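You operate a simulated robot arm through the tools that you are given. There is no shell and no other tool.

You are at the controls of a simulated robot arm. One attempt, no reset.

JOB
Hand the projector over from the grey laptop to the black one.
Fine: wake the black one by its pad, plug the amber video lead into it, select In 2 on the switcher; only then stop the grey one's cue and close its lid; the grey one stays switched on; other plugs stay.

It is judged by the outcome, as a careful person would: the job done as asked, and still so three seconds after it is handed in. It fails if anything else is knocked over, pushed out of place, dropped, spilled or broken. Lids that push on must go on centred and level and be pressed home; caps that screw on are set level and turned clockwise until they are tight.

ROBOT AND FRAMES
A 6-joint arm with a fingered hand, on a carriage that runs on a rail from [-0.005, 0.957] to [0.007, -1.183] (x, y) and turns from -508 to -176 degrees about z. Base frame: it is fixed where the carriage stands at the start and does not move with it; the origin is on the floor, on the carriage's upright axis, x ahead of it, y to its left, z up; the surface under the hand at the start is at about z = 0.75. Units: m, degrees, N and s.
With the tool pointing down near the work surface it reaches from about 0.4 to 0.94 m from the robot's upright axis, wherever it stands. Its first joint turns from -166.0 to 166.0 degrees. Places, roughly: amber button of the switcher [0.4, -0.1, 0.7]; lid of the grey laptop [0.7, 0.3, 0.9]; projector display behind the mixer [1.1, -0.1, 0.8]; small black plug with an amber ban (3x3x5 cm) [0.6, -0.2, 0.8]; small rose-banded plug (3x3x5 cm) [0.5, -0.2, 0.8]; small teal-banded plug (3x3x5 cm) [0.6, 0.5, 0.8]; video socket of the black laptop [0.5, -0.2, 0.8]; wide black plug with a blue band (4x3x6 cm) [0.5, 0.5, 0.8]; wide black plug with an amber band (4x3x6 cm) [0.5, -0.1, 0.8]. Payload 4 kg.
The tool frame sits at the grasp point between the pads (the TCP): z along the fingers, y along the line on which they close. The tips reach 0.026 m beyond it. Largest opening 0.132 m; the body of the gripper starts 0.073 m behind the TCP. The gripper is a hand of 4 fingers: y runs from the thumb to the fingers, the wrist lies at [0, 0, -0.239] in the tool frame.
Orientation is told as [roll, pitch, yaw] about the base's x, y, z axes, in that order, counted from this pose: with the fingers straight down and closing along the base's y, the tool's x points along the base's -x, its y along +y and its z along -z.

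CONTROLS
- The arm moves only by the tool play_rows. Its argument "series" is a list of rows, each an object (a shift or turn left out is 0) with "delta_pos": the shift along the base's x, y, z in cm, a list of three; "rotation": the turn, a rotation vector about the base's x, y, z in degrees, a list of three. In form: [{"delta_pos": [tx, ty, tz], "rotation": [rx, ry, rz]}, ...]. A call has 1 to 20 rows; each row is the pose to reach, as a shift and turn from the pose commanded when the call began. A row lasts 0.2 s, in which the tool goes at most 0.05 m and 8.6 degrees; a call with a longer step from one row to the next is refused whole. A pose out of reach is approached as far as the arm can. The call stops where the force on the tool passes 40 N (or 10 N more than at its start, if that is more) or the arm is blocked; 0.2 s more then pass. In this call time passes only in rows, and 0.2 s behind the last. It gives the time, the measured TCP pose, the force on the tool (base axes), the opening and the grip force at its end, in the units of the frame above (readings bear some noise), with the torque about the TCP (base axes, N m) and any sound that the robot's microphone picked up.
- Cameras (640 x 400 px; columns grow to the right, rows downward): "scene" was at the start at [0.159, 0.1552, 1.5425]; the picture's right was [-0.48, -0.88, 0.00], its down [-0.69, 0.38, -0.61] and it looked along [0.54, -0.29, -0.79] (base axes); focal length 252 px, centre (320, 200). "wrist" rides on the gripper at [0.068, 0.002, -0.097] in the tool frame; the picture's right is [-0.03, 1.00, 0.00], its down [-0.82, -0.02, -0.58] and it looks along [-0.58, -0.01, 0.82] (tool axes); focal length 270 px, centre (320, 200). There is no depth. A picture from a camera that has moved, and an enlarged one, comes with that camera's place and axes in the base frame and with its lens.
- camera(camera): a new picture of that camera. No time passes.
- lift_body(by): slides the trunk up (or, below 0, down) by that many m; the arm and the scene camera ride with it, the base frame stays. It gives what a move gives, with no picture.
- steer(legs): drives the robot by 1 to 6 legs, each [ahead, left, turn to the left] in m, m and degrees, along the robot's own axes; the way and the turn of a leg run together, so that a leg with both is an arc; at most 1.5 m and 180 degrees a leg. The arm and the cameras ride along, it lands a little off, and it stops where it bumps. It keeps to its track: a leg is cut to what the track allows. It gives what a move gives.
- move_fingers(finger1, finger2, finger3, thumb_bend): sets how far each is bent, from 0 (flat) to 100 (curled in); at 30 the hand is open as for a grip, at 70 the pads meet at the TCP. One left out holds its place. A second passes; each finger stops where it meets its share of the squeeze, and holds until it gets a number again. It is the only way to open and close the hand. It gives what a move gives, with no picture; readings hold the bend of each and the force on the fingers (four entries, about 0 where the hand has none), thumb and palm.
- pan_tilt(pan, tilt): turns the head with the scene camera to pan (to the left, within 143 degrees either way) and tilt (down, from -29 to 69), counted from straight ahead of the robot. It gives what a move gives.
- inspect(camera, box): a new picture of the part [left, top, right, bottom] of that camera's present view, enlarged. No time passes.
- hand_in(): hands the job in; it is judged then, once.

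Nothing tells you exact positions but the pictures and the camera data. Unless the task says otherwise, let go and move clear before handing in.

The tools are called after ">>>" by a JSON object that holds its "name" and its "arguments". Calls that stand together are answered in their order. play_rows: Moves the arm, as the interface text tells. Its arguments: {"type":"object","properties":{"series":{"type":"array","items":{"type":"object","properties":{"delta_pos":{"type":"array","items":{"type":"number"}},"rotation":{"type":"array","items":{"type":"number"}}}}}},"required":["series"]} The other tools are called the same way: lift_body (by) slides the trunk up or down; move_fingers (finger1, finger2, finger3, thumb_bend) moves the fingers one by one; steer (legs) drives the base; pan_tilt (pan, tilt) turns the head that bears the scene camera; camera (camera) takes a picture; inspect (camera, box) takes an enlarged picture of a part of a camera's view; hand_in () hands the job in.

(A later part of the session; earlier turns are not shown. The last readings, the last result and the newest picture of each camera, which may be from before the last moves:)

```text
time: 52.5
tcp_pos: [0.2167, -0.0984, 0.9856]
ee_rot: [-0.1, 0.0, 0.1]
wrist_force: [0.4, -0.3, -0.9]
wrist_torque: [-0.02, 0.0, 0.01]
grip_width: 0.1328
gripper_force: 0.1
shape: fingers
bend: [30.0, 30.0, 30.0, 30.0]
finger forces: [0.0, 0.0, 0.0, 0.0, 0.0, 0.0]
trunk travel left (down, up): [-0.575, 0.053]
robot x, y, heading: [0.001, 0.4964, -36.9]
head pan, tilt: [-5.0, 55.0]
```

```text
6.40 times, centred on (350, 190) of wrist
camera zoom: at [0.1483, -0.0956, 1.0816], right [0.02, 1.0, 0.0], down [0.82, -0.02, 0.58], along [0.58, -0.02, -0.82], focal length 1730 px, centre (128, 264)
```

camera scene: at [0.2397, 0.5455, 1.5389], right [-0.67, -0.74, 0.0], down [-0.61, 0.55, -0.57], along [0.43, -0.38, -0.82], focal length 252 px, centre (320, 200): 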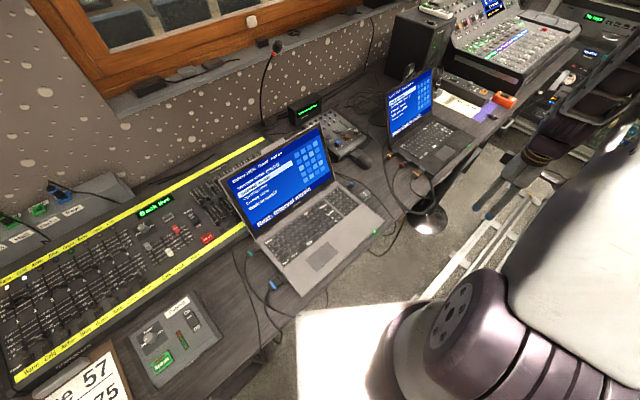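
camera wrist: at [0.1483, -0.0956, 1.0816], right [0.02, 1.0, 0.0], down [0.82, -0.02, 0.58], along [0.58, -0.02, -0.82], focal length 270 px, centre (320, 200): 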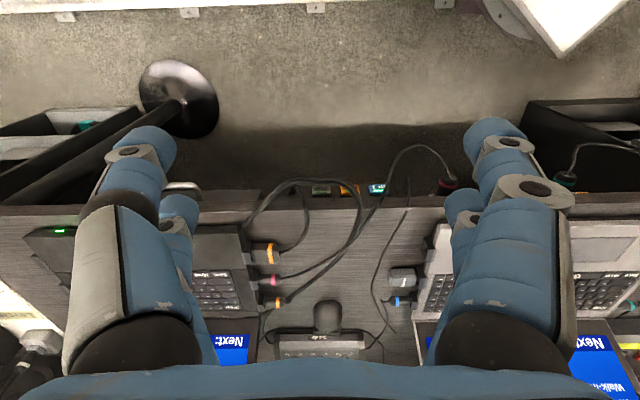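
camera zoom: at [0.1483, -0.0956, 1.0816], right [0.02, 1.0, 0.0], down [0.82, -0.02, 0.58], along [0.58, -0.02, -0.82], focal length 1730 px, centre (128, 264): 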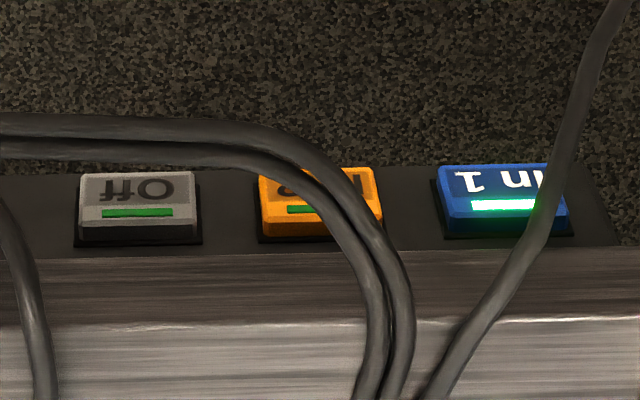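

The switcher's front panel shows, from the robot's right to left, "Off", amber "In 2" and lit blue "In 1", with hanging cables crossing in front of In 2. I'll form the pointer finger and tilt the hand forward for a level look at the panel.

>>> {"name": "move_fingers", "arguments": {"finger1": 50, "finger2": 100, "finger3": 100, "thumb_bend": 100}}

>>> {"name": "play_rows", "arguments": {"series": [{"delta_pos": [0, 0, -2], "rotation": [0, -7, 0]}, {"delta_pos": [0, 0, -4], "rotation": [0, -14, 0]}, {"delta_pos": [0, 0, -6], "rotation": [0, -21, 0]}, {"delta_pos": [0, 0, -8], "rotation": [0, -28, 0]}, {"delta_pos": [0, 0, -10], "rotation": [0, -35, 0]}, {"delta_pos": [0, 0, -12], "rotation": [0, -40, 0]}]}}

>>> {"name": "camera", "arguments": {"camera": "wrist"}}

>>> {"name": "camera", "arguments": {"camera": "scene"}}

```text
time: 53.5
tcp_pos: [0.2171, -0.0968, 0.9847]
ee_rot: [-0.2, 0.0, 0.0]
wrist_force: [-0.2, 0.0, -0.2]
wrist_torque: [-0.01, 0.02, -0.04]
grip_width: 0.0339
gripper_force: 0.0
shape: fingers
bend: [50.0, 75.0, 75.0, 100.0]
finger forces: [0.0, 0.0, 0.1, 0.0, 0.1, 0.1]
trunk travel left (down, up): [-0.575, 0.053]
robot x, y, heading: [-0.0029, 0.5002, -36.9]
head pan, tilt: [-5.0, 55.0]
```

```text
time: 54.9
tcp_pos: [0.306, -0.156, 0.9665]
ee_rot: [1.7, -7.9, -6.9]
wrist_force: [-0.4, -0.1, 0.7]
wrist_torque: [0.01, 0.03, -0.01]
grip_width: 0.034
gripper_force: 0.0
shape: fingers
bend: [50.0, 75.0, 75.0, 100.0]
finger forces: [0.0, 0.0, 0.0, 0.0, 0.0, 0.0]
out of reach, approached as far as the arm can: row 1, 2, 3, 4, 5, 6
trunk travel left (down, up): [-0.575, 0.053]
robot x, y, heading: [-0.0072, 0.4962, -37.1]
head pan, tilt: [-5.0, 55.0]
```

```text
taken
camera wrist: at [0.2254, -0.1478, 1.0538], right [0.14, 0.99, 0.03], down [0.72, -0.13, 0.68], along [0.68, -0.07, -0.73], focal length 270 px, centre (320, 200)
```

wrist: 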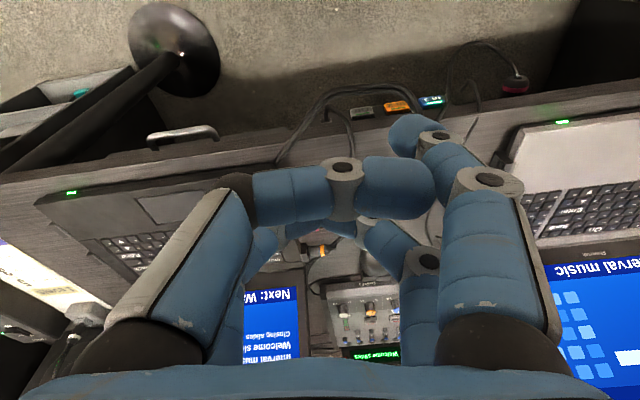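

```text
taken
camera scene: at [0.2403, 0.5449, 1.5388], right [-0.67, -0.74, 0.0], down [-0.61, 0.55, -0.57], along [0.43, -0.38, -0.82], focal length 252 px, centre (320, 200)
```

scene: 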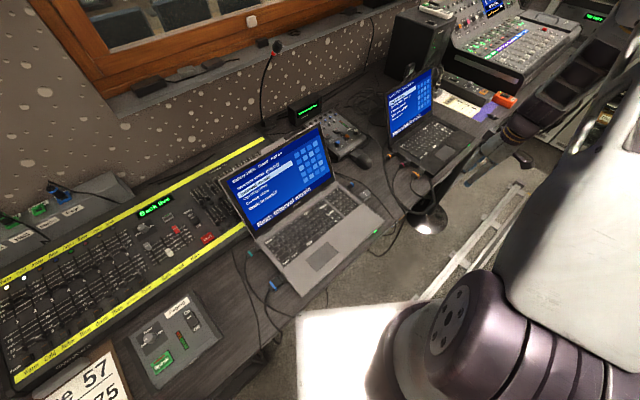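

The tilted pose is out of reach from here, so I'll use a vertical hand with finger1 slanted outward and press toward +x instead. First I'll see what a neutral row does.

>>> {"name": "play_rows", "arguments": {"series": [{"delta_pos": [0, 0, 1]}]}}

```text
time: 55.2
tcp_pos: [0.3072, -0.1562, 0.9762]
ee_rot: [1.7, -7.9, -6.9]
wrist_force: [0.4, -0.3, -0.5]
wrist_torque: [-0.02, 0.01, -0.01]
grip_width: 0.0339
gripper_force: 0.0
shape: fingers
bend: [50.0, 75.0, 75.0, 100.0]
finger forces: [0.1, 0.0, 0.0, 0.0, 0.0, 0.0]
trunk travel left (down, up): [-0.575, 0.053]
robot x, y, heading: [0.0009, 0.4954, -37.2]
head pan, tilt: [-5.0, 55.0]
```

>>> {"name": "play_rows", "arguments": {"series": [{"delta_pos": [-2.5, 1.5, 2], "rotation": [-0.9, 4, 3.5]}, {"delta_pos": [-5, 3, 4], "rotation": [-1.7, 7.9, 6.9]}]}}

>>> {"name": "move_fingers", "arguments": {"finger1": 25, "finger2": 100, "finger3": 30}}

>>> {"name": "move_fingers", "arguments": {"finger3": 100}}

```text
time: 55.9
tcp_pos: [0.2584, -0.1272, 1.015]
ee_rot: [-0.4, -0.1, 0.1]
wrist_force: [1.0, -0.4, 0.9]
wrist_torque: [0.02, 0.01, 0.0]
grip_width: 0.034
gripper_force: 0.0
shape: fingers
bend: [50.0, 75.0, 75.0, 100.0]
finger forces: [0.1, 0.1, 0.0, 0.0, 0.1, 0.1]
trunk travel left (down, up): [-0.575, 0.053]
robot x, y, heading: [-0.0005, 0.5, -37.0]
head pan, tilt: [-5.0, 55.0]
```

```text
time: 56.9
tcp_pos: [0.2595, -0.1282, 1.015]
ee_rot: [-0.5, 0.0, 0.2]
wrist_force: [-0.3, -0.2, 0.8]
wrist_torque: [-0.02, 0.01, -0.01]
grip_width: 0.0481
gripper_force: 0.1
shape: fingers
bend: [25.0, 100.0, 30.0, 100.0]
finger forces: [0.0, 0.0, 0.0, 0.1, 0.0, 0.0]
trunk travel left (down, up): [-0.575, 0.053]
robot x, y, heading: [-0.0009, 0.4966, -37.0]
head pan, tilt: [-5.0, 55.0]
```

```text
time: 57.9
tcp_pos: [0.2584, -0.1265, 1.0161]
ee_rot: [-0.5, -0.1, 0.2]
wrist_force: [0.5, -0.4, -0.5]
wrist_torque: [0.01, -0.04, 0.01]
grip_width: 0.0483
gripper_force: 0.1
shape: fingers
bend: [25.0, 100.0, 88.0, 100.0]
finger forces: [0.0, 0.1, 0.0, 0.1, 0.0, 0.0]
trunk travel left (down, up): [-0.575, 0.053]
robot x, y, heading: [-0.0037, 0.4971, -37.0]
head pan, tilt: [-5.0, 55.0]
```

>>> {"name": "play_rows", "arguments": {"series": [{"delta_pos": [0, 0.5, 0], "rotation": [0, 0, -8]}, {"delta_pos": [0, 1, 0], "rotation": [0, 0, -16]}, {"delta_pos": [0, 1.5, 0], "rotation": [0, 0, -24]}, {"delta_pos": [0, 2, 0], "rotation": [0, 0, -32]}, {"delta_pos": [0, 2.5, 0], "rotation": [0, 0, -40]}, {"delta_pos": [0, 3, 0], "rotation": [0, 0, -48]}, {"delta_pos": [0, 3.5, -1], "rotation": [0, 0, -56]}, {"delta_pos": [-0.5, 4, -2], "rotation": [0, 0, -64]}, {"delta_pos": [-1, 4.4, -4], "rotation": [0, 0, -72]}, {"delta_pos": [-1, 4.4, -6], "rotation": [0, 0, -80]}, {"delta_pos": [-1, 4.4, -8], "rotation": [0, 0, -88]}, {"delta_pos": [-1, 4.4, -10], "rotation": [0, 0, -90]}]}}

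>>> {"name": "camera", "arguments": {"camera": "wrist"}}

>>> {"name": "camera", "arguments": {"camera": "scene"}}

```text
time: 60.5
tcp_pos: [0.2494, -0.0835, 0.9136]
ee_rot: [-0.6, -0.1, -89.9]
wrist_force: [-0.5, 0.2, 0.5]
wrist_torque: [-0.01, 0.03, 0.01]
grip_width: 0.0483
gripper_force: 0.1
shape: fingers
bend: [25.0, 100.0, 88.0, 100.0]
finger forces: [0.0, 0.0, 0.0, 0.0, 0.1, 0.0]
trunk travel left (down, up): [-0.575, 0.053]
robot x, y, heading: [-0.0029, 0.4966, -37.0]
head pan, tilt: [-5.0, 55.0]
```

```text
taken
camera wrist: at [0.2524, -0.0139, 1.0106], right [1.0, -0.02, -0.01], down [-0.01, -0.81, 0.58], along [-0.02, -0.58, -0.81], focal length 270 px, centre (320, 200)
```

wrist: 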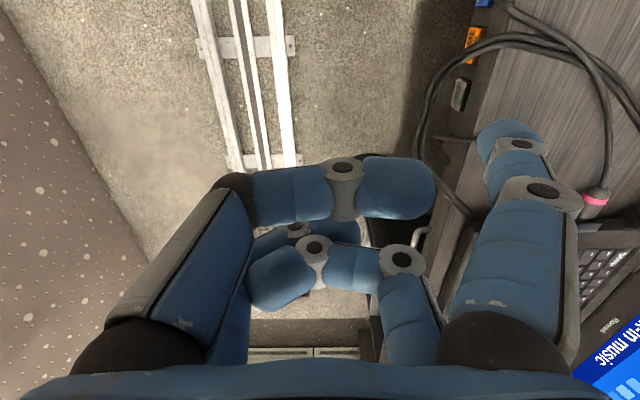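

```text
taken
camera scene: at [0.2396, 0.5453, 1.5389], right [-0.67, -0.74, 0.0], down [-0.61, 0.55, -0.57], along [0.43, -0.38, -0.82], focal length 252 px, centre (320, 200)
```

scene: 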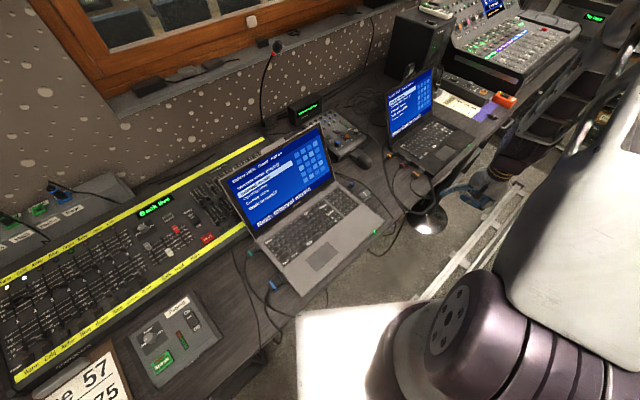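

>>> {"name": "inspect", "arguments": {"camera": "wrist", "box": [400, 0, 560, 160]}}

>>> {"name": "inspect", "arguments": {"camera": "scene", "box": [370, 160, 500, 260]}}

```text
2.50 times, centred on (480, 80) of wrist
camera zoom: at [0.2524, -0.0139, 1.0106], right [1.0, -0.02, -0.01], down [-0.01, -0.81, 0.58], along [-0.02, -0.58, -0.81], focal length 676 px, centre (-80, 500)
```

zoom: 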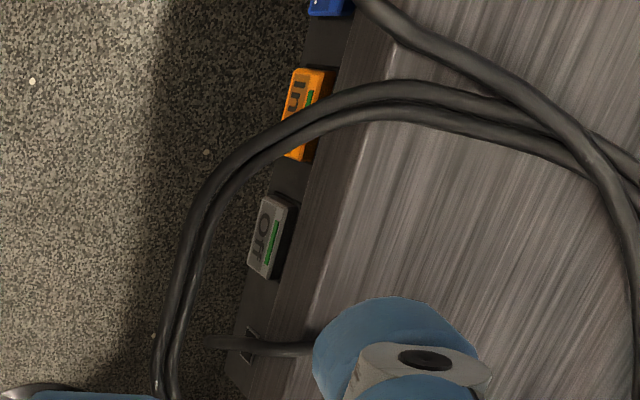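

```text
4.00 times, centred on (435, 210) of scene
camera zoom: at [0.2396, 0.5453, 1.5389], right [-0.67, -0.74, 0.0], down [-0.61, 0.55, -0.57], along [0.43, -0.38, -0.82], focal length 1008 px, centre (-140, 160)
```

zoom: 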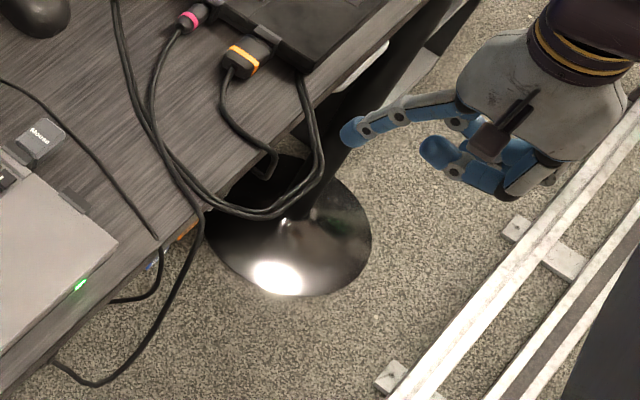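

Two rays through the amber button intersect poorly, so I need a lower, more level view. I'll turn back to yaw 0, open the hand, and lower it in front of the table so the camera looks in between the fingers.

>>> {"name": "play_rows", "arguments": {"series": [{"delta_pos": [-0.3, 0, 0], "rotation": [0, 0, 8]}, {"delta_pos": [-0.6, 0, 0], "rotation": [0, 0, 16]}, {"delta_pos": [-1, 0, 0], "rotation": [0, 0, 24]}, {"delta_pos": [-1.5, 0, 0], "rotation": [0, 0, 32]}, {"delta_pos": [-2, 0, -2], "rotation": [0, 0, 40]}, {"delta_pos": [-2.5, 0.3, -4], "rotation": [0, 0, 48]}, {"delta_pos": [-3, 0.6, -6], "rotation": [0, 0, 56]}, {"delta_pos": [-3, 0.9, -8], "rotation": [0, 0, 64]}, {"delta_pos": [-3, 1.2, -10], "rotation": [0, 0, 72]}, {"delta_pos": [-3, 1.5, -12], "rotation": [0, 0, 80]}, {"delta_pos": [-3, 1.5, -14], "rotation": [0, 0, 88]}, {"delta_pos": [-3, 1.5, -16], "rotation": [0, 0, 90]}]}}

>>> {"name": "move_fingers", "arguments": {"finger1": 30, "finger2": 30, "finger3": 30, "thumb_bend": 30}}

>>> {"name": "camera", "arguments": {"camera": "wrist"}}

```text
time: 63.0
tcp_pos: [0.2192, -0.0678, 0.7546]
ee_rot: [-0.4, -0.1, 0.3]
wrist_force: [-0.2, 0.1, -0.4]
wrist_torque: [0.01, 0.04, -0.02]
grip_width: 0.0485
gripper_force: 0.1
shape: fingers
bend: [25.0, 100.0, 88.0, 100.0]
finger forces: [0.0, 0.1, 0.0, 0.0, 0.1, 0.0]
trunk travel left (down, up): [-0.575, 0.053]
robot x, y, heading: [-0.0019, 0.5012, -36.8]
head pan, tilt: [-5.0, 55.0]
```

```text
time: 64.0
tcp_pos: [0.2201, -0.0673, 0.7528]
ee_rot: [-0.5, -0.1, 0.2]
wrist_force: [0.0, 0.0, 0.5]
wrist_torque: [-0.01, -0.01, -0.02]
grip_width: 0.1331
gripper_force: 0.1
shape: fingers
bend: [30.0, 30.0, 30.0, 30.0]
finger forces: [0.0, 0.0, 0.1, 0.1, 0.0, 0.0]
trunk travel left (down, up): [-0.575, 0.053]
robot x, y, heading: [-0.0062, 0.4977, -37.1]
head pan, tilt: [-5.0, 55.0]
```

```text
taken
camera wrist: at [0.1512, -0.0651, 0.8509], right [0.02, 1.0, -0.01], down [0.81, -0.01, 0.58], along [0.58, -0.02, -0.81], focal length 270 px, centre (320, 200)
```

wrist: 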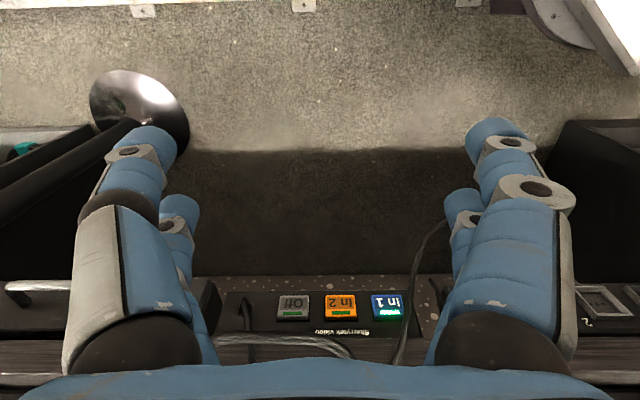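

>>> {"name": "inspect", "arguments": {"camera": "wrist", "box": [210, 260, 430, 380]}}

>>> {"name": "inspect", "arguments": {"camera": "wrist", "box": [260, 280, 420, 380]}}

```text
2.91 times, centred on (320, 320) of wrist
camera zoom: at [0.1512, -0.0651, 0.8509], right [0.02, 1.0, -0.01], down [0.81, -0.01, 0.58], along [0.58, -0.02, -0.81], focal length 786 px, centre (320, -149)
```

zoom: 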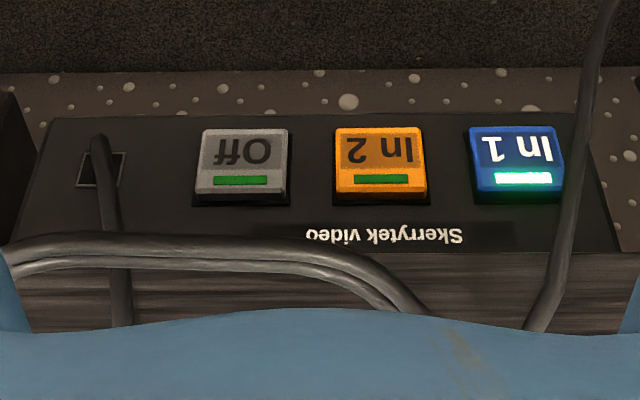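

```text
4.00 times, centred on (340, 330) of wrist
camera zoom: at [0.1512, -0.0651, 0.8509], right [0.02, 1.0, -0.01], down [0.81, -0.01, 0.58], along [0.58, -0.02, -0.81], focal length 1081 px, centre (240, -320)
```

zoom: 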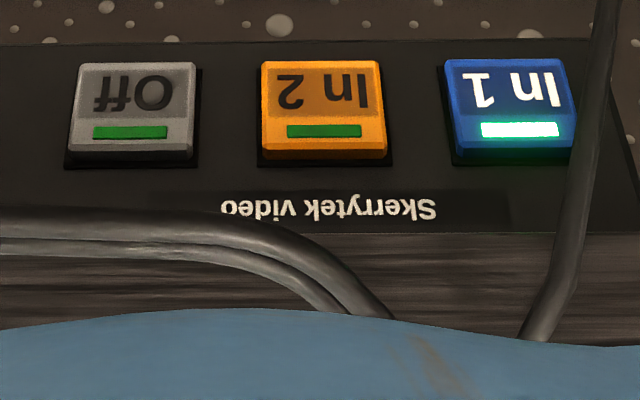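

This view shows the panel clearly: amber "In 2" centre at about (0.403, -0.051, 0.686), just behind the table edge line, below the hanging loop of cable at z≈0.75. I'll raise a little and check the geometry of finger1 splayed outward, so it can reach under the loop.

>>> {"name": "play_rows", "arguments": {"series": [{"delta_pos": [0, 0, 5]}, {"delta_pos": [0, 0, 10]}]}}

>>> {"name": "move_fingers", "arguments": {"finger1": 5, "finger2": 100, "thumb_bend": 100}}

>>> {"name": "move_fingers", "arguments": {"finger3": 100}}

>>> {"name": "camera", "arguments": {"camera": "wrist"}}

>>> {"name": "pan_tilt", "arguments": {"pan": -40, "tilt": 55}}

>>> {"name": "camera", "arguments": {"camera": "scene"}}

```text
time: 64.7
tcp_pos: [0.2189, -0.0679, 0.8548]
ee_rot: [-0.5, -0.2, 0.2]
wrist_force: [0.7, 0.2, 1.1]
wrist_torque: [0.0, 0.0, -0.02]
grip_width: 0.1332
gripper_force: 0.0
shape: fingers
bend: [30.0, 30.0, 30.0, 30.0]
finger forces: [0.1, 0.0, 0.1, 0.0, 0.0, 0.0]
trunk travel left (down, up): [-0.575, 0.053]
robot x, y, heading: [-0.0, 0.4977, -37.1]
head pan, tilt: [-5.0, 55.0]
```

```text
time: 65.7
tcp_pos: [0.2195, -0.069, 0.856]
ee_rot: [-0.5, -0.1, 0.2]
wrist_force: [-0.2, -0.1, -0.2]
wrist_torque: [0.02, -0.03, 0.01]
grip_width: 0.0591
gripper_force: 0.1
shape: fingers
bend: [5.0, 100.0, 30.0, 100.0]
finger forces: [0.1, 0.0, 0.1, 0.1, 0.0, 0.0]
trunk travel left (down, up): [-0.575, 0.053]
robot x, y, heading: [-0.0066, 0.494, -37.0]
head pan, tilt: [-5.0, 55.0]
```

```text
time: 66.7
tcp_pos: [0.2196, -0.0692, 0.8537]
ee_rot: [-0.5, 0.0, 0.2]
wrist_force: [-0.4, -0.5, -0.6]
wrist_torque: [0.0, 0.01, 0.01]
grip_width: 0.0595
gripper_force: 0.2
shape: fingers
bend: [5.0, 100.0, 88.0, 100.0]
finger forces: [0.1, 0.0, 0.0, 0.1, 0.0, 0.0]
trunk travel left (down, up): [-0.575, 0.053]
robot x, y, heading: [-0.0034, 0.4949, -36.9]
head pan, tilt: [-5.0, 55.0]
```

```text
taken
camera wrist: at [0.1511, -0.0659, 0.9523], right [0.02, 1.0, -0.01], down [0.81, -0.01, 0.58], along [0.58, -0.02, -0.81], focal length 270 px, centre (320, 200)
```

wrist: 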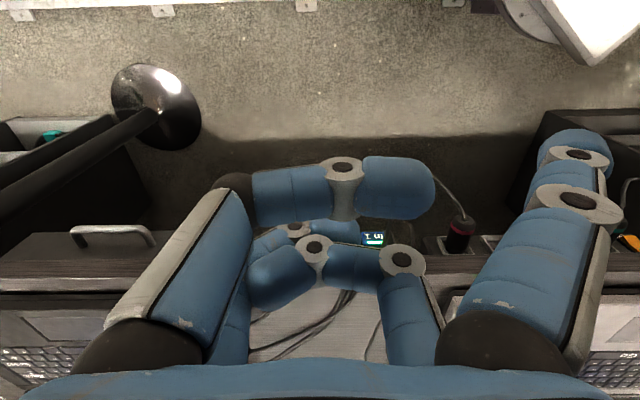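

```text
time: 67.7
tcp_pos: [0.2197, -0.0679, 0.8555]
ee_rot: [-0.5, 0.0, 0.2]
wrist_force: [0.4, 0.2, 0.5]
wrist_torque: [-0.02, 0.01, -0.02]
grip_width: 0.0594
gripper_force: 0.0
shape: fingers
bend: [5.0, 100.0, 88.0, 100.0]
finger forces: [0.0, 0.1, 0.0, 0.0, 0.1, 0.0]
trunk travel left (down, up): [-0.575, 0.053]
robot x, y, heading: [0.0005, 0.4964, -37.1]
head pan, tilt: [-40.0, 55.0]
```

```text
taken
camera scene: at [0.2023, 0.5232, 1.5389], right [-0.97, -0.23, 0.0], down [-0.19, 0.8, -0.57], along [0.13, -0.56, -0.82], focal length 252 px, centre (320, 200)
```

scene: 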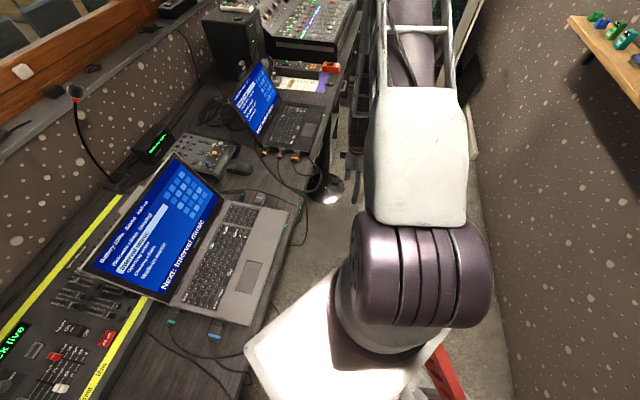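

Splayed finger1's tip sits about 11 cm out from the TCP and roughly level with it. I'll turn the hand to yaw -105 so it points at the panel from under the cable loop, and lower to button height while still clear of everything.

>>> {"name": "play_rows", "arguments": {"series": [{"delta_pos": [-0.5, 0.5, 0], "rotation": [0, 0, -8]}, {"delta_pos": [-1, 1, 0], "rotation": [0, 0, -16]}, {"delta_pos": [-1.5, 1.5, 0], "rotation": [0, 0, -24]}, {"delta_pos": [-2, 2, 0], "rotation": [0, 0, -32]}, {"delta_pos": [-2, 2.7, 0], "rotation": [0, 0, -40]}, {"delta_pos": [-2, 2.7, 0], "rotation": [0, 0, -48]}, {"delta_pos": [-2, 2.7, 0], "rotation": [0, 0, -56]}, {"delta_pos": [-2, 2.7, 0], "rotation": [0, 0, -64]}, {"delta_pos": [-2, 2.7, 0], "rotation": [0, 0, -72]}, {"delta_pos": [-2, 2.7, 0], "rotation": [0, 0, -80]}, {"delta_pos": [-2, 2.7, 0], "rotation": [0, 0, -88]}, {"delta_pos": [-2, 2.7, 0], "rotation": [0, 0, -96]}, {"delta_pos": [-2, 2.7, -3], "rotation": [0, 0, -104]}, {"delta_pos": [-2, 2.7, -6], "rotation": [0, 0, -105]}, {"delta_pos": [-2, 2.7, -9], "rotation": [0, 0, -105]}, {"delta_pos": [-2, 2.7, -12], "rotation": [0, 0, -105]}]}}

>>> {"name": "camera", "arguments": {"camera": "wrist"}}

>>> {"name": "camera", "arguments": {"camera": "scene"}}

```text
time: 71.1
tcp_pos: [0.199, -0.0408, 0.7565]
ee_rot: [-0.8, 0.1, -109.6]
wrist_force: [-0.1, -0.2, 0.3]
wrist_torque: [0.01, -0.01, 0.07]
grip_width: 0.0595
gripper_force: 0.0
shape: fingers
bend: [5.0, 100.0, 88.0, 100.0]
finger forces: [0.0, 0.0, 0.0, 0.1, 0.1, 0.1]
out of reach, approached as far as the arm can: row 15, 16
trunk travel left (down, up): [-0.575, 0.053]
robot x, y, heading: [-0.004, 0.4925, -37.0]
head pan, tilt: [-40.0, 55.0]
```

```text
taken
camera wrist: at [0.2242, 0.0227, 0.8543], right [0.93, -0.36, -0.02], down [-0.28, -0.76, 0.58], along [-0.22, -0.53, -0.82], focal length 270 px, centre (320, 200)
```

wrist: 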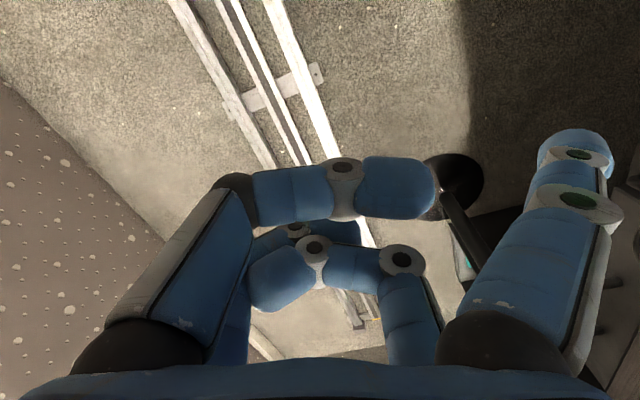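

```text
taken
camera scene: at [0.2022, 0.5233, 1.539], right [-0.97, -0.23, 0.0], down [-0.18, 0.8, -0.57], along [0.13, -0.56, -0.82], focal length 252 px, centre (320, 200)
```

scene: 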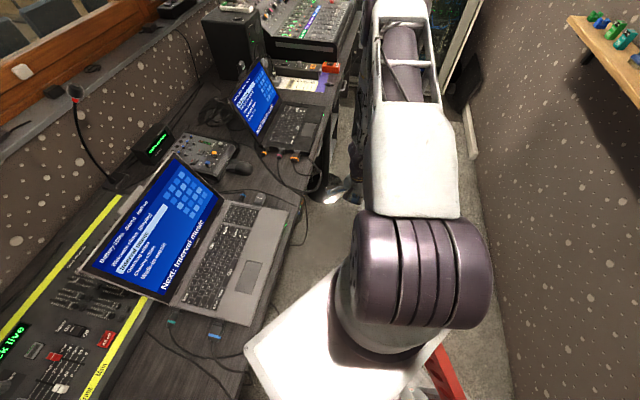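

The arm is at its low limit here; lowering the trunk will help. I'll raise the hand first, then lower the body.

>>> {"name": "play_rows", "arguments": {"series": [{"delta_pos": [0, 0, 4], "rotation": [0, 0, 2]}, {"delta_pos": [0, 0, 8], "rotation": [0, 0, 4.6]}, {"delta_pos": [0, 0, 12], "rotation": [0, 0, 4.6]}, {"delta_pos": [0, 0, 16], "rotation": [0, 0, 4.6]}]}}

>>> {"name": "lift_body", "arguments": {"by": -0.16}}

```text
time: 72.1
tcp_pos: [0.1978, -0.0403, 0.9171]
ee_rot: [-0.5, -0.1, -100.2]
wrist_force: [0.7, 0.1, -0.1]
wrist_torque: [0.03, 0.03, -0.01]
grip_width: 0.0592
gripper_force: 0.0
shape: fingers
bend: [5.0, 100.0, 88.0, 100.0]
finger forces: [0.0, 0.0, 0.0, 0.1, 0.0, 0.0]
out of reach, approached as far as the arm can: row 1
trunk travel left (down, up): [-0.575, 0.053]
robot x, y, heading: [-0.0034, 0.4972, -37.0]
head pan, tilt: [-40.0, 55.0]
```

```text
time: 73.9
tcp_pos: [0.1981, -0.0407, 0.7581]
ee_rot: [-0.5, -0.2, -100.3]
wrist_force: [0.2, 1.1, 0.0]
wrist_torque: [0.01, -0.01, 0.01]
grip_width: 0.0591
gripper_force: 0.1
shape: fingers
bend: [5.0, 100.0, 88.0, 100.0]
finger forces: [0.1, 0.0, 0.1, 0.1, 0.1, 0.0]
trunk travel left (down, up): [-0.415, 0.213]
robot x, y, heading: [-0.005, 0.4982, -36.9]
head pan, tilt: [-40.0, 55.0]
```

>>> {"name": "play_rows", "arguments": {"series": [{"delta_pos": [0, -0.5, -2]}, {"delta_pos": [0, -1.0, -4]}, {"delta_pos": [0, -1.0, -6]}]}}

>>> {"name": "camera", "arguments": {"camera": "wrist"}}

>>> {"name": "camera", "arguments": {"camera": "scene"}}

```text
time: 74.7
tcp_pos: [0.193, -0.0485, 0.6973]
ee_rot: [-1.7, 0.0, -107.5]
wrist_force: [0.5, -0.1, 0.7]
wrist_torque: [0.06, 0.07, 0.07]
grip_width: 0.0593
gripper_force: 0.1
shape: fingers
bend: [5.0, 100.0, 88.0, 100.0]
finger forces: [0.0, 0.0, 0.0, 0.1, 0.0, 0.1]
out of reach, approached as far as the arm can: row 1, 2
trunk travel left (down, up): [-0.415, 0.213]
robot x, y, heading: [-0.0009, 0.4987, -36.9]
head pan, tilt: [-40.0, 55.0]
```

```text
taken
camera wrist: at [0.2195, 0.0151, 0.7957], right [0.95, -0.32, -0.03], down [-0.25, -0.78, 0.58], along [-0.21, -0.54, -0.82], focal length 270 px, centre (320, 200)
```

wrist: 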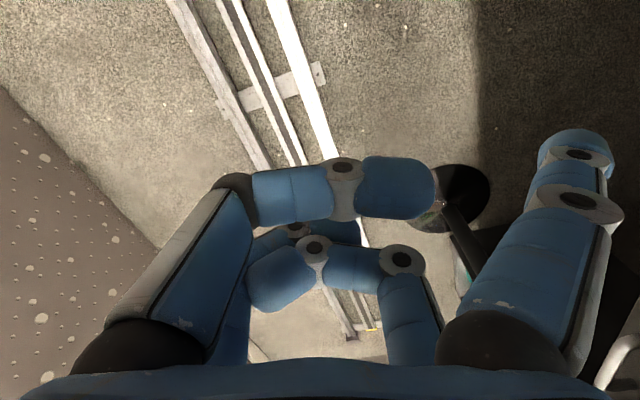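

```text
taken
camera scene: at [0.2929, 0.4551, 1.3777], right [-0.97, -0.23, 0.0], down [-0.18, 0.8, -0.57], along [0.13, -0.56, -0.82], focal length 252 px, centre (320, 200)
```

scene: 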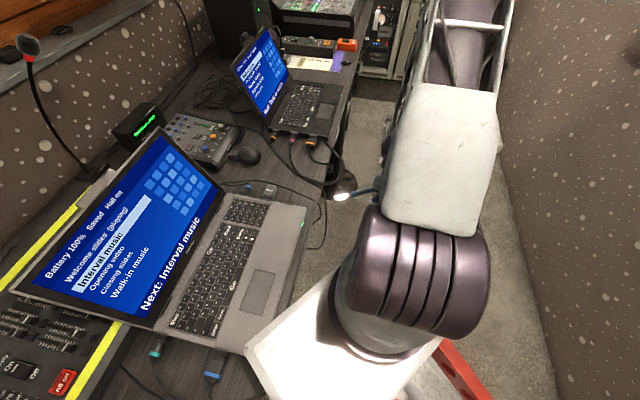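

The hand is at the right height with yaw about -107. I'll shift so the fingertip lines up with In 2, then see if the arm follows cleanly.

>>> {"name": "play_rows", "arguments": {"series": [{"delta_pos": [0.5, 0.6, 0]}, {"delta_pos": [1, 1.2, 0]}, {"delta_pos": [2, 1.2, 0]}, {"delta_pos": [3, 1.2, 0]}]}}

>>> {"name": "camera", "arguments": {"camera": "wrist"}}

>>> {"name": "inspect", "arguments": {"camera": "scene", "box": [280, 140, 400, 260]}}

```text
time: 75.7
tcp_pos: [0.2275, -0.0442, 0.7]
ee_rot: [-1.4, 0.1, -100.3]
wrist_force: [-0.2, 0.4, -0.4]
wrist_torque: [-0.03, -0.01, 0.01]
grip_width: 0.0592
gripper_force: 0.1
shape: fingers
bend: [5.0, 100.0, 88.0, 100.0]
finger forces: [0.0, 0.1, 0.1, 0.0, 0.0, 0.1]
out of reach, approached as far as the arm can: row 1, 2, 3, 4
trunk travel left (down, up): [-0.415, 0.213]
robot x, y, heading: [-0.0031, 0.4931, -37.3]
head pan, tilt: [-40.0, 55.0]
```

```text
taken
camera wrist: at [0.2446, 0.0222, 0.7978], right [0.98, -0.2, -0.02], down [-0.15, -0.8, 0.58], along [-0.13, -0.56, -0.82], focal length 270 px, centre (320, 200)
```

wrist: 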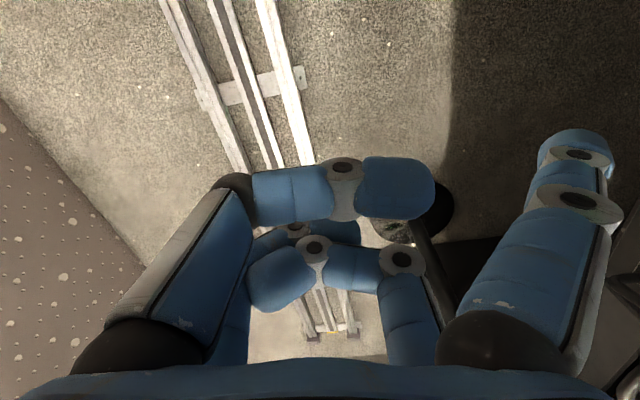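

```text
3.33 times, centred on (340, 200) of scene
camera zoom: at [0.2931, 0.4547, 1.3776], right [-0.97, -0.23, 0.0], down [-0.18, 0.8, -0.57], along [0.13, -0.56, -0.82], focal length 840 px, centre (253, 200)
```

zoom: 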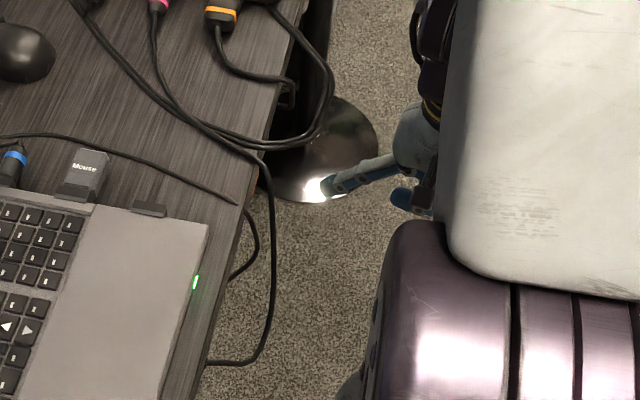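

>>> {"name": "play_rows", "arguments": {"series": [{"delta_pos": [-0.5, -1, 0], "rotation": [0, 0, 5]}, {"delta_pos": [-0.5, -2, 0], "rotation": [1.4, 0, 10.3]}, {"delta_pos": [-0.5, -2.6, 0], "rotation": [1.4, 0, 10.3]}]}}

```text
time: 76.5
tcp_pos: [0.2221, -0.0619, 0.7004]
ee_rot: [-1.1, 0.8, -91.8]
wrist_force: [0.0, -0.7, 0.2]
wrist_torque: [0.0, 0.01, -0.03]
grip_width: 0.0593
gripper_force: 0.1
shape: fingers
bend: [5.0, 100.0, 88.0, 100.0]
finger forces: [0.1, 0.0, 0.0, 0.0, 0.1, 0.1]
out of reach, approached as far as the arm can: row 2, 3
trunk travel left (down, up): [-0.415, 0.213]
robot x, y, heading: [-0.0017, 0.4983, -36.9]
head pan, tilt: [-40.0, 55.0]
```

It still reports a limit; a lower trunk should put the arm back in its comfortable range. I'll raise the hand 12 cm and lower the body 12 cm.

>>> {"name": "play_rows", "arguments": {"series": [{"delta_pos": [0, 0, 4]}, {"delta_pos": [0, 0, 8]}, {"delta_pos": [0, 0, 12], "rotation": [1.1, -0.8, 1.8]}]}}

>>> {"name": "lift_body", "arguments": {"by": -0.12}}

>>> {"name": "play_rows", "arguments": {"series": [{"delta_pos": [0, -0.8, 0]}]}}

```text
time: 77.3
tcp_pos: [0.1991, -0.0652, 0.8194]
ee_rot: [-4.4, 2.6, -77.7]
wrist_force: [3.3, 1.9, 0.2]
wrist_torque: [-0.08, 0.25, 0.0]
grip_width: 0.0594
gripper_force: 0.0
shape: fingers
bend: [5.0, 100.0, 88.0, 100.0]
finger forces: [0.0, 0.0, 0.1, 0.1, 0.0, 0.1]
out of reach, approached as far as the arm can: row 1
trunk travel left (down, up): [-0.415, 0.213]
robot x, y, heading: [-0.0042, 0.4982, -36.7]
head pan, tilt: [-40.0, 55.0]
```

```text
time: 78.8
tcp_pos: [0.2117, -0.0577, 0.7206]
ee_rot: [0.9, 2.1, -88.0]
wrist_force: [0.4, -0.6, -0.6]
wrist_torque: [-0.01, -0.02, -0.01]
grip_width: 0.0593
gripper_force: 0.1
shape: fingers
bend: [5.0, 100.0, 88.0, 100.0]
finger forces: [0.0, 0.0, 0.0, 0.0, 0.1, 0.1]
trunk travel left (down, up): [-0.295, 0.333]
robot x, y, heading: [-0.0034, 0.4965, -36.8]
head pan, tilt: [-40.0, 55.0]
```

```text
time: 79.2
tcp_pos: [0.2097, -0.0655, 0.7213]
ee_rot: [1.1, 2.2, -88.1]
wrist_force: [0.4, 0.0, -0.5]
wrist_torque: [-0.01, -0.02, -0.02]
grip_width: 0.0595
gripper_force: 0.1
shape: fingers
bend: [5.0, 100.0, 88.0, 100.0]
finger forces: [0.0, 0.0, 0.0, 0.1, 0.0, 0.0]
trunk travel left (down, up): [-0.295, 0.333]
robot x, y, heading: [-0.0047, 0.4972, -36.9]
head pan, tilt: [-40.0, 55.0]
```

The arm follows cleanly now. I'll level the hand and set it at button height, with the fingertip still about 7 cm short of the panel.

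>>> {"name": "play_rows", "arguments": {"series": [{"delta_pos": [0.5, -0.3, -1], "rotation": [-1, -2, -2]}, {"delta_pos": [1, -0.5, -2.2], "rotation": [-1, -2, -2]}]}}

>>> {"name": "camera", "arguments": {"camera": "wrist"}}

>>> {"name": "camera", "arguments": {"camera": "scene"}}

```text
time: 79.8
tcp_pos: [0.219, -0.0716, 0.6988]
ee_rot: [3.2, 1.2, -90.0]
wrist_force: [0.0, -0.3, -0.2]
wrist_torque: [0.01, -0.01, -0.03]
grip_width: 0.0596
gripper_force: 0.1
shape: fingers
bend: [5.0, 100.0, 88.0, 100.0]
finger forces: [0.0, 0.1, 0.0, 0.1, 0.0, 0.1]
trunk travel left (down, up): [-0.295, 0.333]
robot x, y, heading: [-0.0074, 0.5013, -36.9]
head pan, tilt: [-40.0, 55.0]
```

```text
taken
camera wrist: at [0.2153, -0.0049, 0.7972], right [1.0, -0.03, 0.06], down [-0.05, -0.83, 0.56], along [0.03, -0.56, -0.83], focal length 270 px, centre (320, 200)
```

wrist: 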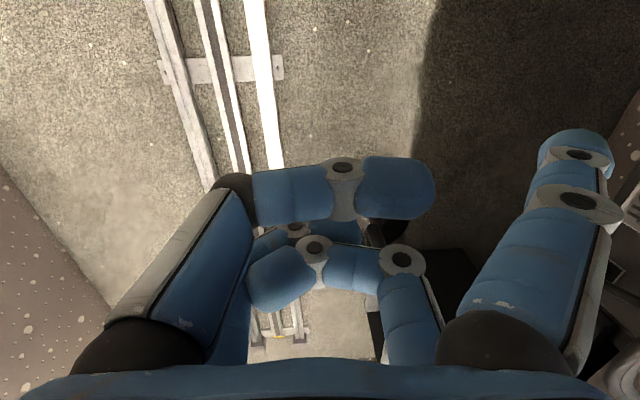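

```text
taken
camera scene: at [0.2996, 0.4386, 1.2794], right [-0.97, -0.23, -0.02], down [-0.17, 0.8, -0.58], along [0.14, -0.56, -0.82], focal length 252 px, centre (320, 200)
```

scene: 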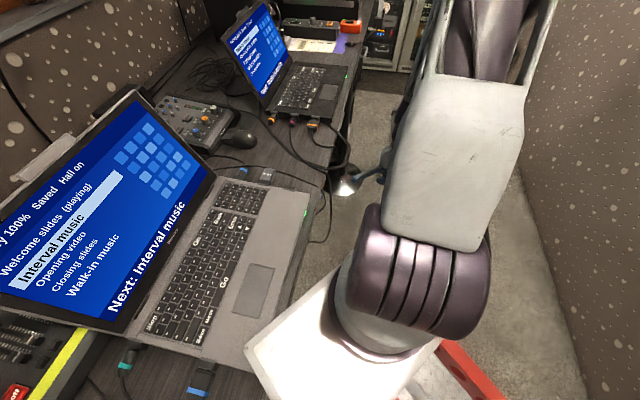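

>>> {"name": "play_rows", "arguments": {"series": [{"delta_pos": [0, 0.1, 0], "rotation": [-1.2, 3.2, 0]}]}}

>>> {"name": "inspect", "arguments": {"camera": "scene", "box": [310, 140, 400, 230]}}

>>> {"name": "inspect", "arguments": {"camera": "wrist", "box": [500, 100, 640, 260]}}

```text
time: 80.2
tcp_pos: [0.2173, -0.0693, 0.6992]
ee_rot: [0.9, 0.5, -90.1]
wrist_force: [0.5, -0.5, 0.0]
wrist_torque: [-0.06, 0.0, 0.0]
grip_width: 0.0591
gripper_force: 0.1
shape: fingers
bend: [5.0, 100.0, 88.0, 100.0]
finger forces: [0.1, 0.0, 0.0, 0.0, 0.1, 0.1]
trunk travel left (down, up): [-0.295, 0.333]
robot x, y, heading: [-0.0035, 0.4971, -37.0]
head pan, tilt: [-40.0, 55.0]
```

```text
4.44 times, centred on (355, 185) of scene
camera zoom: at [0.2985, 0.4388, 1.2793], right [-0.97, -0.23, -0.02], down [-0.17, 0.8, -0.58], along [0.14, -0.56, -0.81], focal length 1120 px, centre (164, 267)
```

zoom: 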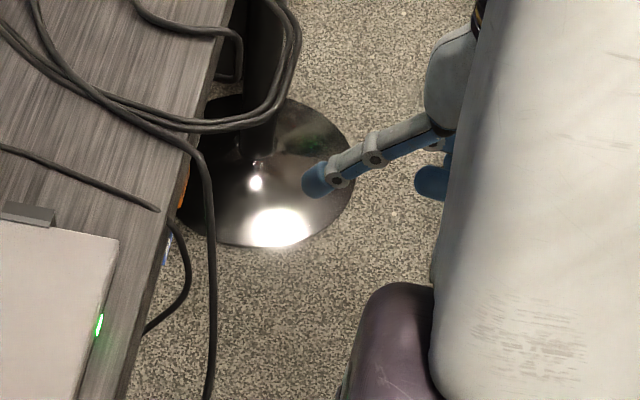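

```text
2.50 times, centred on (570, 180) of wrist
camera zoom: at [0.2177, -0.0027, 0.7967], right [1.0, -0.03, 0.02], down [-0.03, -0.82, 0.57], along [0.0, -0.57, -0.82], focal length 676 px, centre (-305, 250)
```

zoom: 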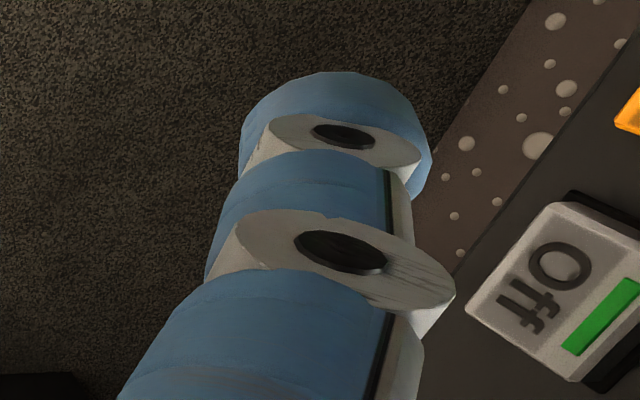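

The fingertip is at about (0.327, -0.050, 0.691), lined up with the amber button's centre. I'll advance toward the panel.

>>> {"name": "play_rows", "arguments": {"series": [{"delta_pos": [1.5, 0, -0.1]}, {"delta_pos": [3, 0, -0.2]}, {"delta_pos": [4.5, 0, -0.3]}, {"delta_pos": [5.5, 0, -0.3]}]}}

>>> {"name": "inspect", "arguments": {"camera": "wrist", "box": [480, 60, 640, 260]}}

>>> {"name": "inspect", "arguments": {"camera": "scene", "box": [310, 140, 400, 230]}}

```text
time: 81.4
tcp_pos: [0.2729, -0.0703, 0.6973]
ee_rot: [0.2, -0.1, -90.0]
wrist_force: [0.3, -0.2, 1.4]
wrist_torque: [-0.01, 0.01, 0.02]
grip_width: 0.0592
gripper_force: 0.1
shape: fingers
bend: [5.0, 100.0, 88.0, 100.0]
finger forces: [0.1, 0.1, 0.0, 0.1, 0.0, 0.0]
trunk travel left (down, up): [-0.295, 0.333]
robot x, y, heading: [-0.001, 0.5015, -36.9]
head pan, tilt: [-40.0, 55.0]
stopped in row 4: the arm was blocked; the commanded pose is now the measured one
```

```text
2.00 times, centred on (560, 160) of wrist
camera zoom: at [0.2751, -0.0014, 0.7934], right [1.0, -0.03, 0.0], down [-0.02, -0.82, 0.58], along [-0.01, -0.58, -0.82], focal length 541 px, centre (-160, 280)
```

zoom: 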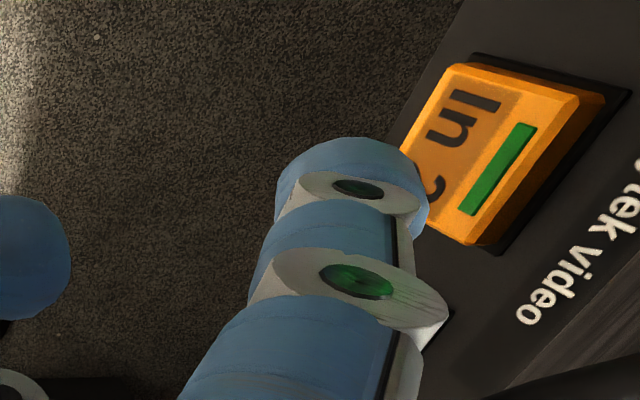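

```text
4.44 times, centred on (355, 185) of scene
camera zoom: at [0.2967, 0.439, 1.2792], right [-0.97, -0.23, -0.02], down [-0.17, 0.8, -0.58], along [0.15, -0.56, -0.81], focal length 1120 px, centre (164, 267)
```

zoom: 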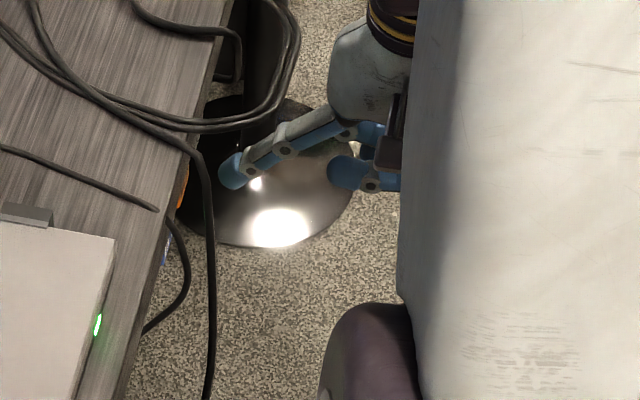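

The arm was blocked about 1 cm short of the button, with almost no force on the tool. I'll look around to see what the arm touches.

>>> {"name": "camera", "arguments": {"camera": "scene"}}

>>> {"name": "play_rows", "arguments": {"series": [{"delta_pos": [0.5, 0, 0]}]}}

```text
taken
camera scene: at [0.2967, 0.439, 1.2792], right [-0.97, -0.23, -0.02], down [-0.17, 0.8, -0.58], along [0.15, -0.56, -0.81], focal length 252 px, centre (320, 200)
```

scene: 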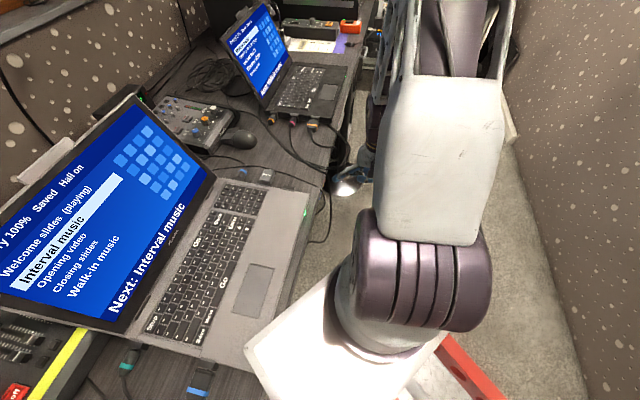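

```text
time: 82.0
tcp_pos: [0.2791, -0.0699, 0.6977]
ee_rot: [0.2, -0.2, -90.1]
wrist_force: [0.4, -0.4, -0.3]
wrist_torque: [0.02, 0.01, -0.02]
grip_width: 0.0597
gripper_force: 0.1
shape: fingers
bend: [5.0, 100.0, 88.0, 100.0]
finger forces: [0.0, 0.0, 0.0, 0.0, 0.0, 0.1]
trunk travel left (down, up): [-0.295, 0.333]
robot x, y, heading: [-0.0025, 0.4981, -36.8]
head pan, tilt: [-40.0, 55.0]
stopped in row 1: the arm was blocked; the commanded pose is now the measured one
```

It still crept forward 0.6 cm, so I'll try tiny steps.

>>> {"name": "play_rows", "arguments": {"series": [{"delta_pos": [0.15, 0, 0]}, {"delta_pos": [0.3, 0, 0]}]}}

>>> {"name": "inspect", "arguments": {"camera": "wrist", "box": [480, 60, 640, 260]}}

```text
time: 82.8
tcp_pos: [0.2798, -0.0703, 0.6975]
ee_rot: [0.1, -0.2, -90.2]
wrist_force: [0.1, -0.2, 0.3]
wrist_torque: [0.02, -0.02, 0.04]
grip_width: 0.0593
gripper_force: 0.2
shape: fingers
bend: [5.0, 100.0, 88.0, 100.0]
finger forces: [0.0, 0.0, 0.0, 0.0, 0.0, 0.1]
trunk travel left (down, up): [-0.295, 0.333]
robot x, y, heading: [0.0016, 0.4975, -37.0]
head pan, tilt: [-40.0, 55.0]
stopped in row 2: the arm was blocked; the commanded pose is now the measured one
```

```text
2.00 times, centred on (560, 160) of wrist
camera zoom: at [0.2823, -0.0016, 0.7941], right [1.0, -0.03, 0.0], down [-0.02, -0.82, 0.58], along [-0.01, -0.58, -0.82], focal length 541 px, centre (-160, 280)
```

zoom: 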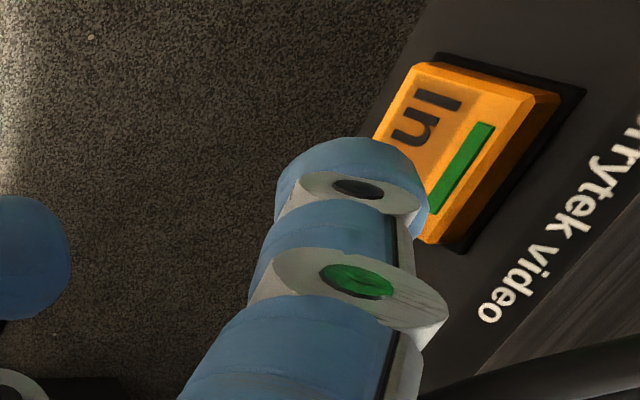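

The tip is only about half a centimetre short. Straightening finger1 from 5 to 0 should move its tip nearly 1 cm further outward, enough to press.

>>> {"name": "move_fingers", "arguments": {"finger1": 0}}

>>> {"name": "inspect", "arguments": {"camera": "wrist", "box": [480, 60, 640, 260]}}

```text
time: 84.0
tcp_pos: [0.281, -0.0696, 0.6968]
ee_rot: [0.2, -0.2, -90.0]
wrist_force: [-0.2, 0.2, -0.5]
wrist_torque: [0.01, 0.01, -0.02]
grip_width: 0.0622
gripper_force: 0.1
shape: fingers
bend: [0.0, 100.0, 88.0, 100.0]
finger forces: [0.1, 0.1, 0.0, 0.0, 0.0, 0.0]
trunk travel left (down, up): [-0.295, 0.333]
robot x, y, heading: [-0.0038, 0.4955, -37.0]
head pan, tilt: [-40.0, 55.0]
stopped: the arm was blocked; the commanded pose is now the measured one
```

```text
2.00 times, centred on (560, 160) of wrist
camera zoom: at [0.2821, -0.0016, 0.7941], right [1.0, -0.03, 0.0], down [-0.02, -0.82, 0.58], along [-0.01, -0.58, -0.82], focal length 541 px, centre (-160, 280)
```

zoom: 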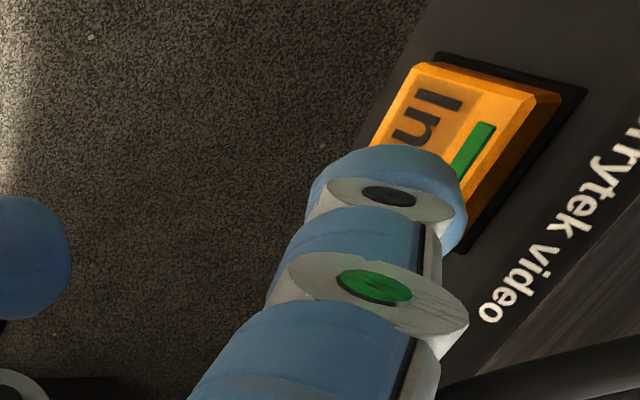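

Still just short, and something upstream on the arm is touching. I'll pan the head to look for the contact before going on.

>>> {"name": "pan_tilt", "arguments": {"pan": -75, "tilt": 35}}

>>> {"name": "camera", "arguments": {"camera": "scene"}}

>>> {"name": "pan_tilt", "arguments": {"pan": -35, "tilt": 69}}

>>> {"name": "camera", "arguments": {"camera": "scene"}}

```text
time: 85.0
tcp_pos: [0.2804, -0.0705, 0.6968]
ee_rot: [0.3, -0.1, -90.2]
wrist_force: [-0.9, 0.2, -0.1]
wrist_torque: [0.05, 0.02, 0.0]
grip_width: 0.0624
gripper_force: 0.1
shape: fingers
bend: [0.0, 100.0, 88.0, 100.0]
finger forces: [0.0, 0.1, 0.1, 0.1, 0.0, 0.0]
trunk travel left (down, up): [-0.295, 0.333]
robot x, y, heading: [0.0004, 0.495, -37.1]
head pan, tilt: [-75.0, 35.0]
```

```text
taken
camera scene: at [0.2458, 0.4277, 1.3064], right [-0.93, 0.37, -0.02], down [0.23, 0.53, -0.82], along [-0.29, -0.76, -0.58], focal length 252 px, centre (320, 200)
```

scene: 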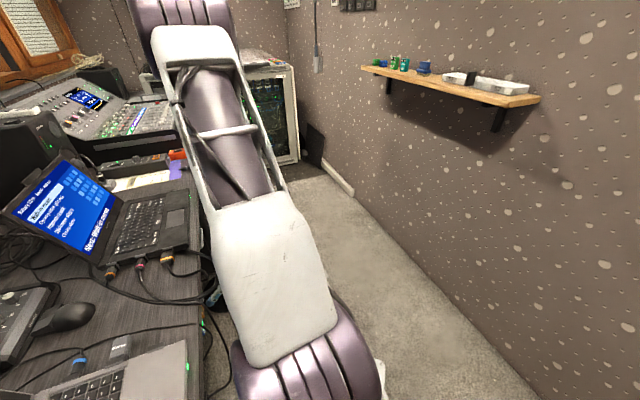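

```text
time: 86.1
tcp_pos: [0.2801, -0.0697, 0.6968]
ee_rot: [0.2, -0.2, -90.1]
wrist_force: [0.0, 0.5, 0.5]
wrist_torque: [0.03, 0.03, -0.02]
grip_width: 0.0622
gripper_force: 0.1
shape: fingers
bend: [0.0, 100.0, 88.0, 100.0]
finger forces: [0.1, 0.0, 0.0, 0.0, 0.1, 0.0]
trunk travel left (down, up): [-0.295, 0.333]
robot x, y, heading: [-0.0072, 0.4976, -37.1]
head pan, tilt: [-35.0, 68.8]
```

```text
taken
camera scene: at [0.2968, 0.456, 1.2637], right [-0.95, -0.31, -0.02], down [-0.28, 0.89, -0.37], along [0.13, -0.35, -0.93], focal length 252 px, centre (320, 200)
```

scene: 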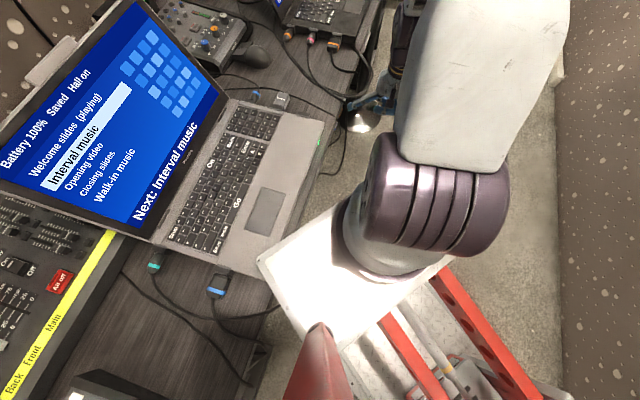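

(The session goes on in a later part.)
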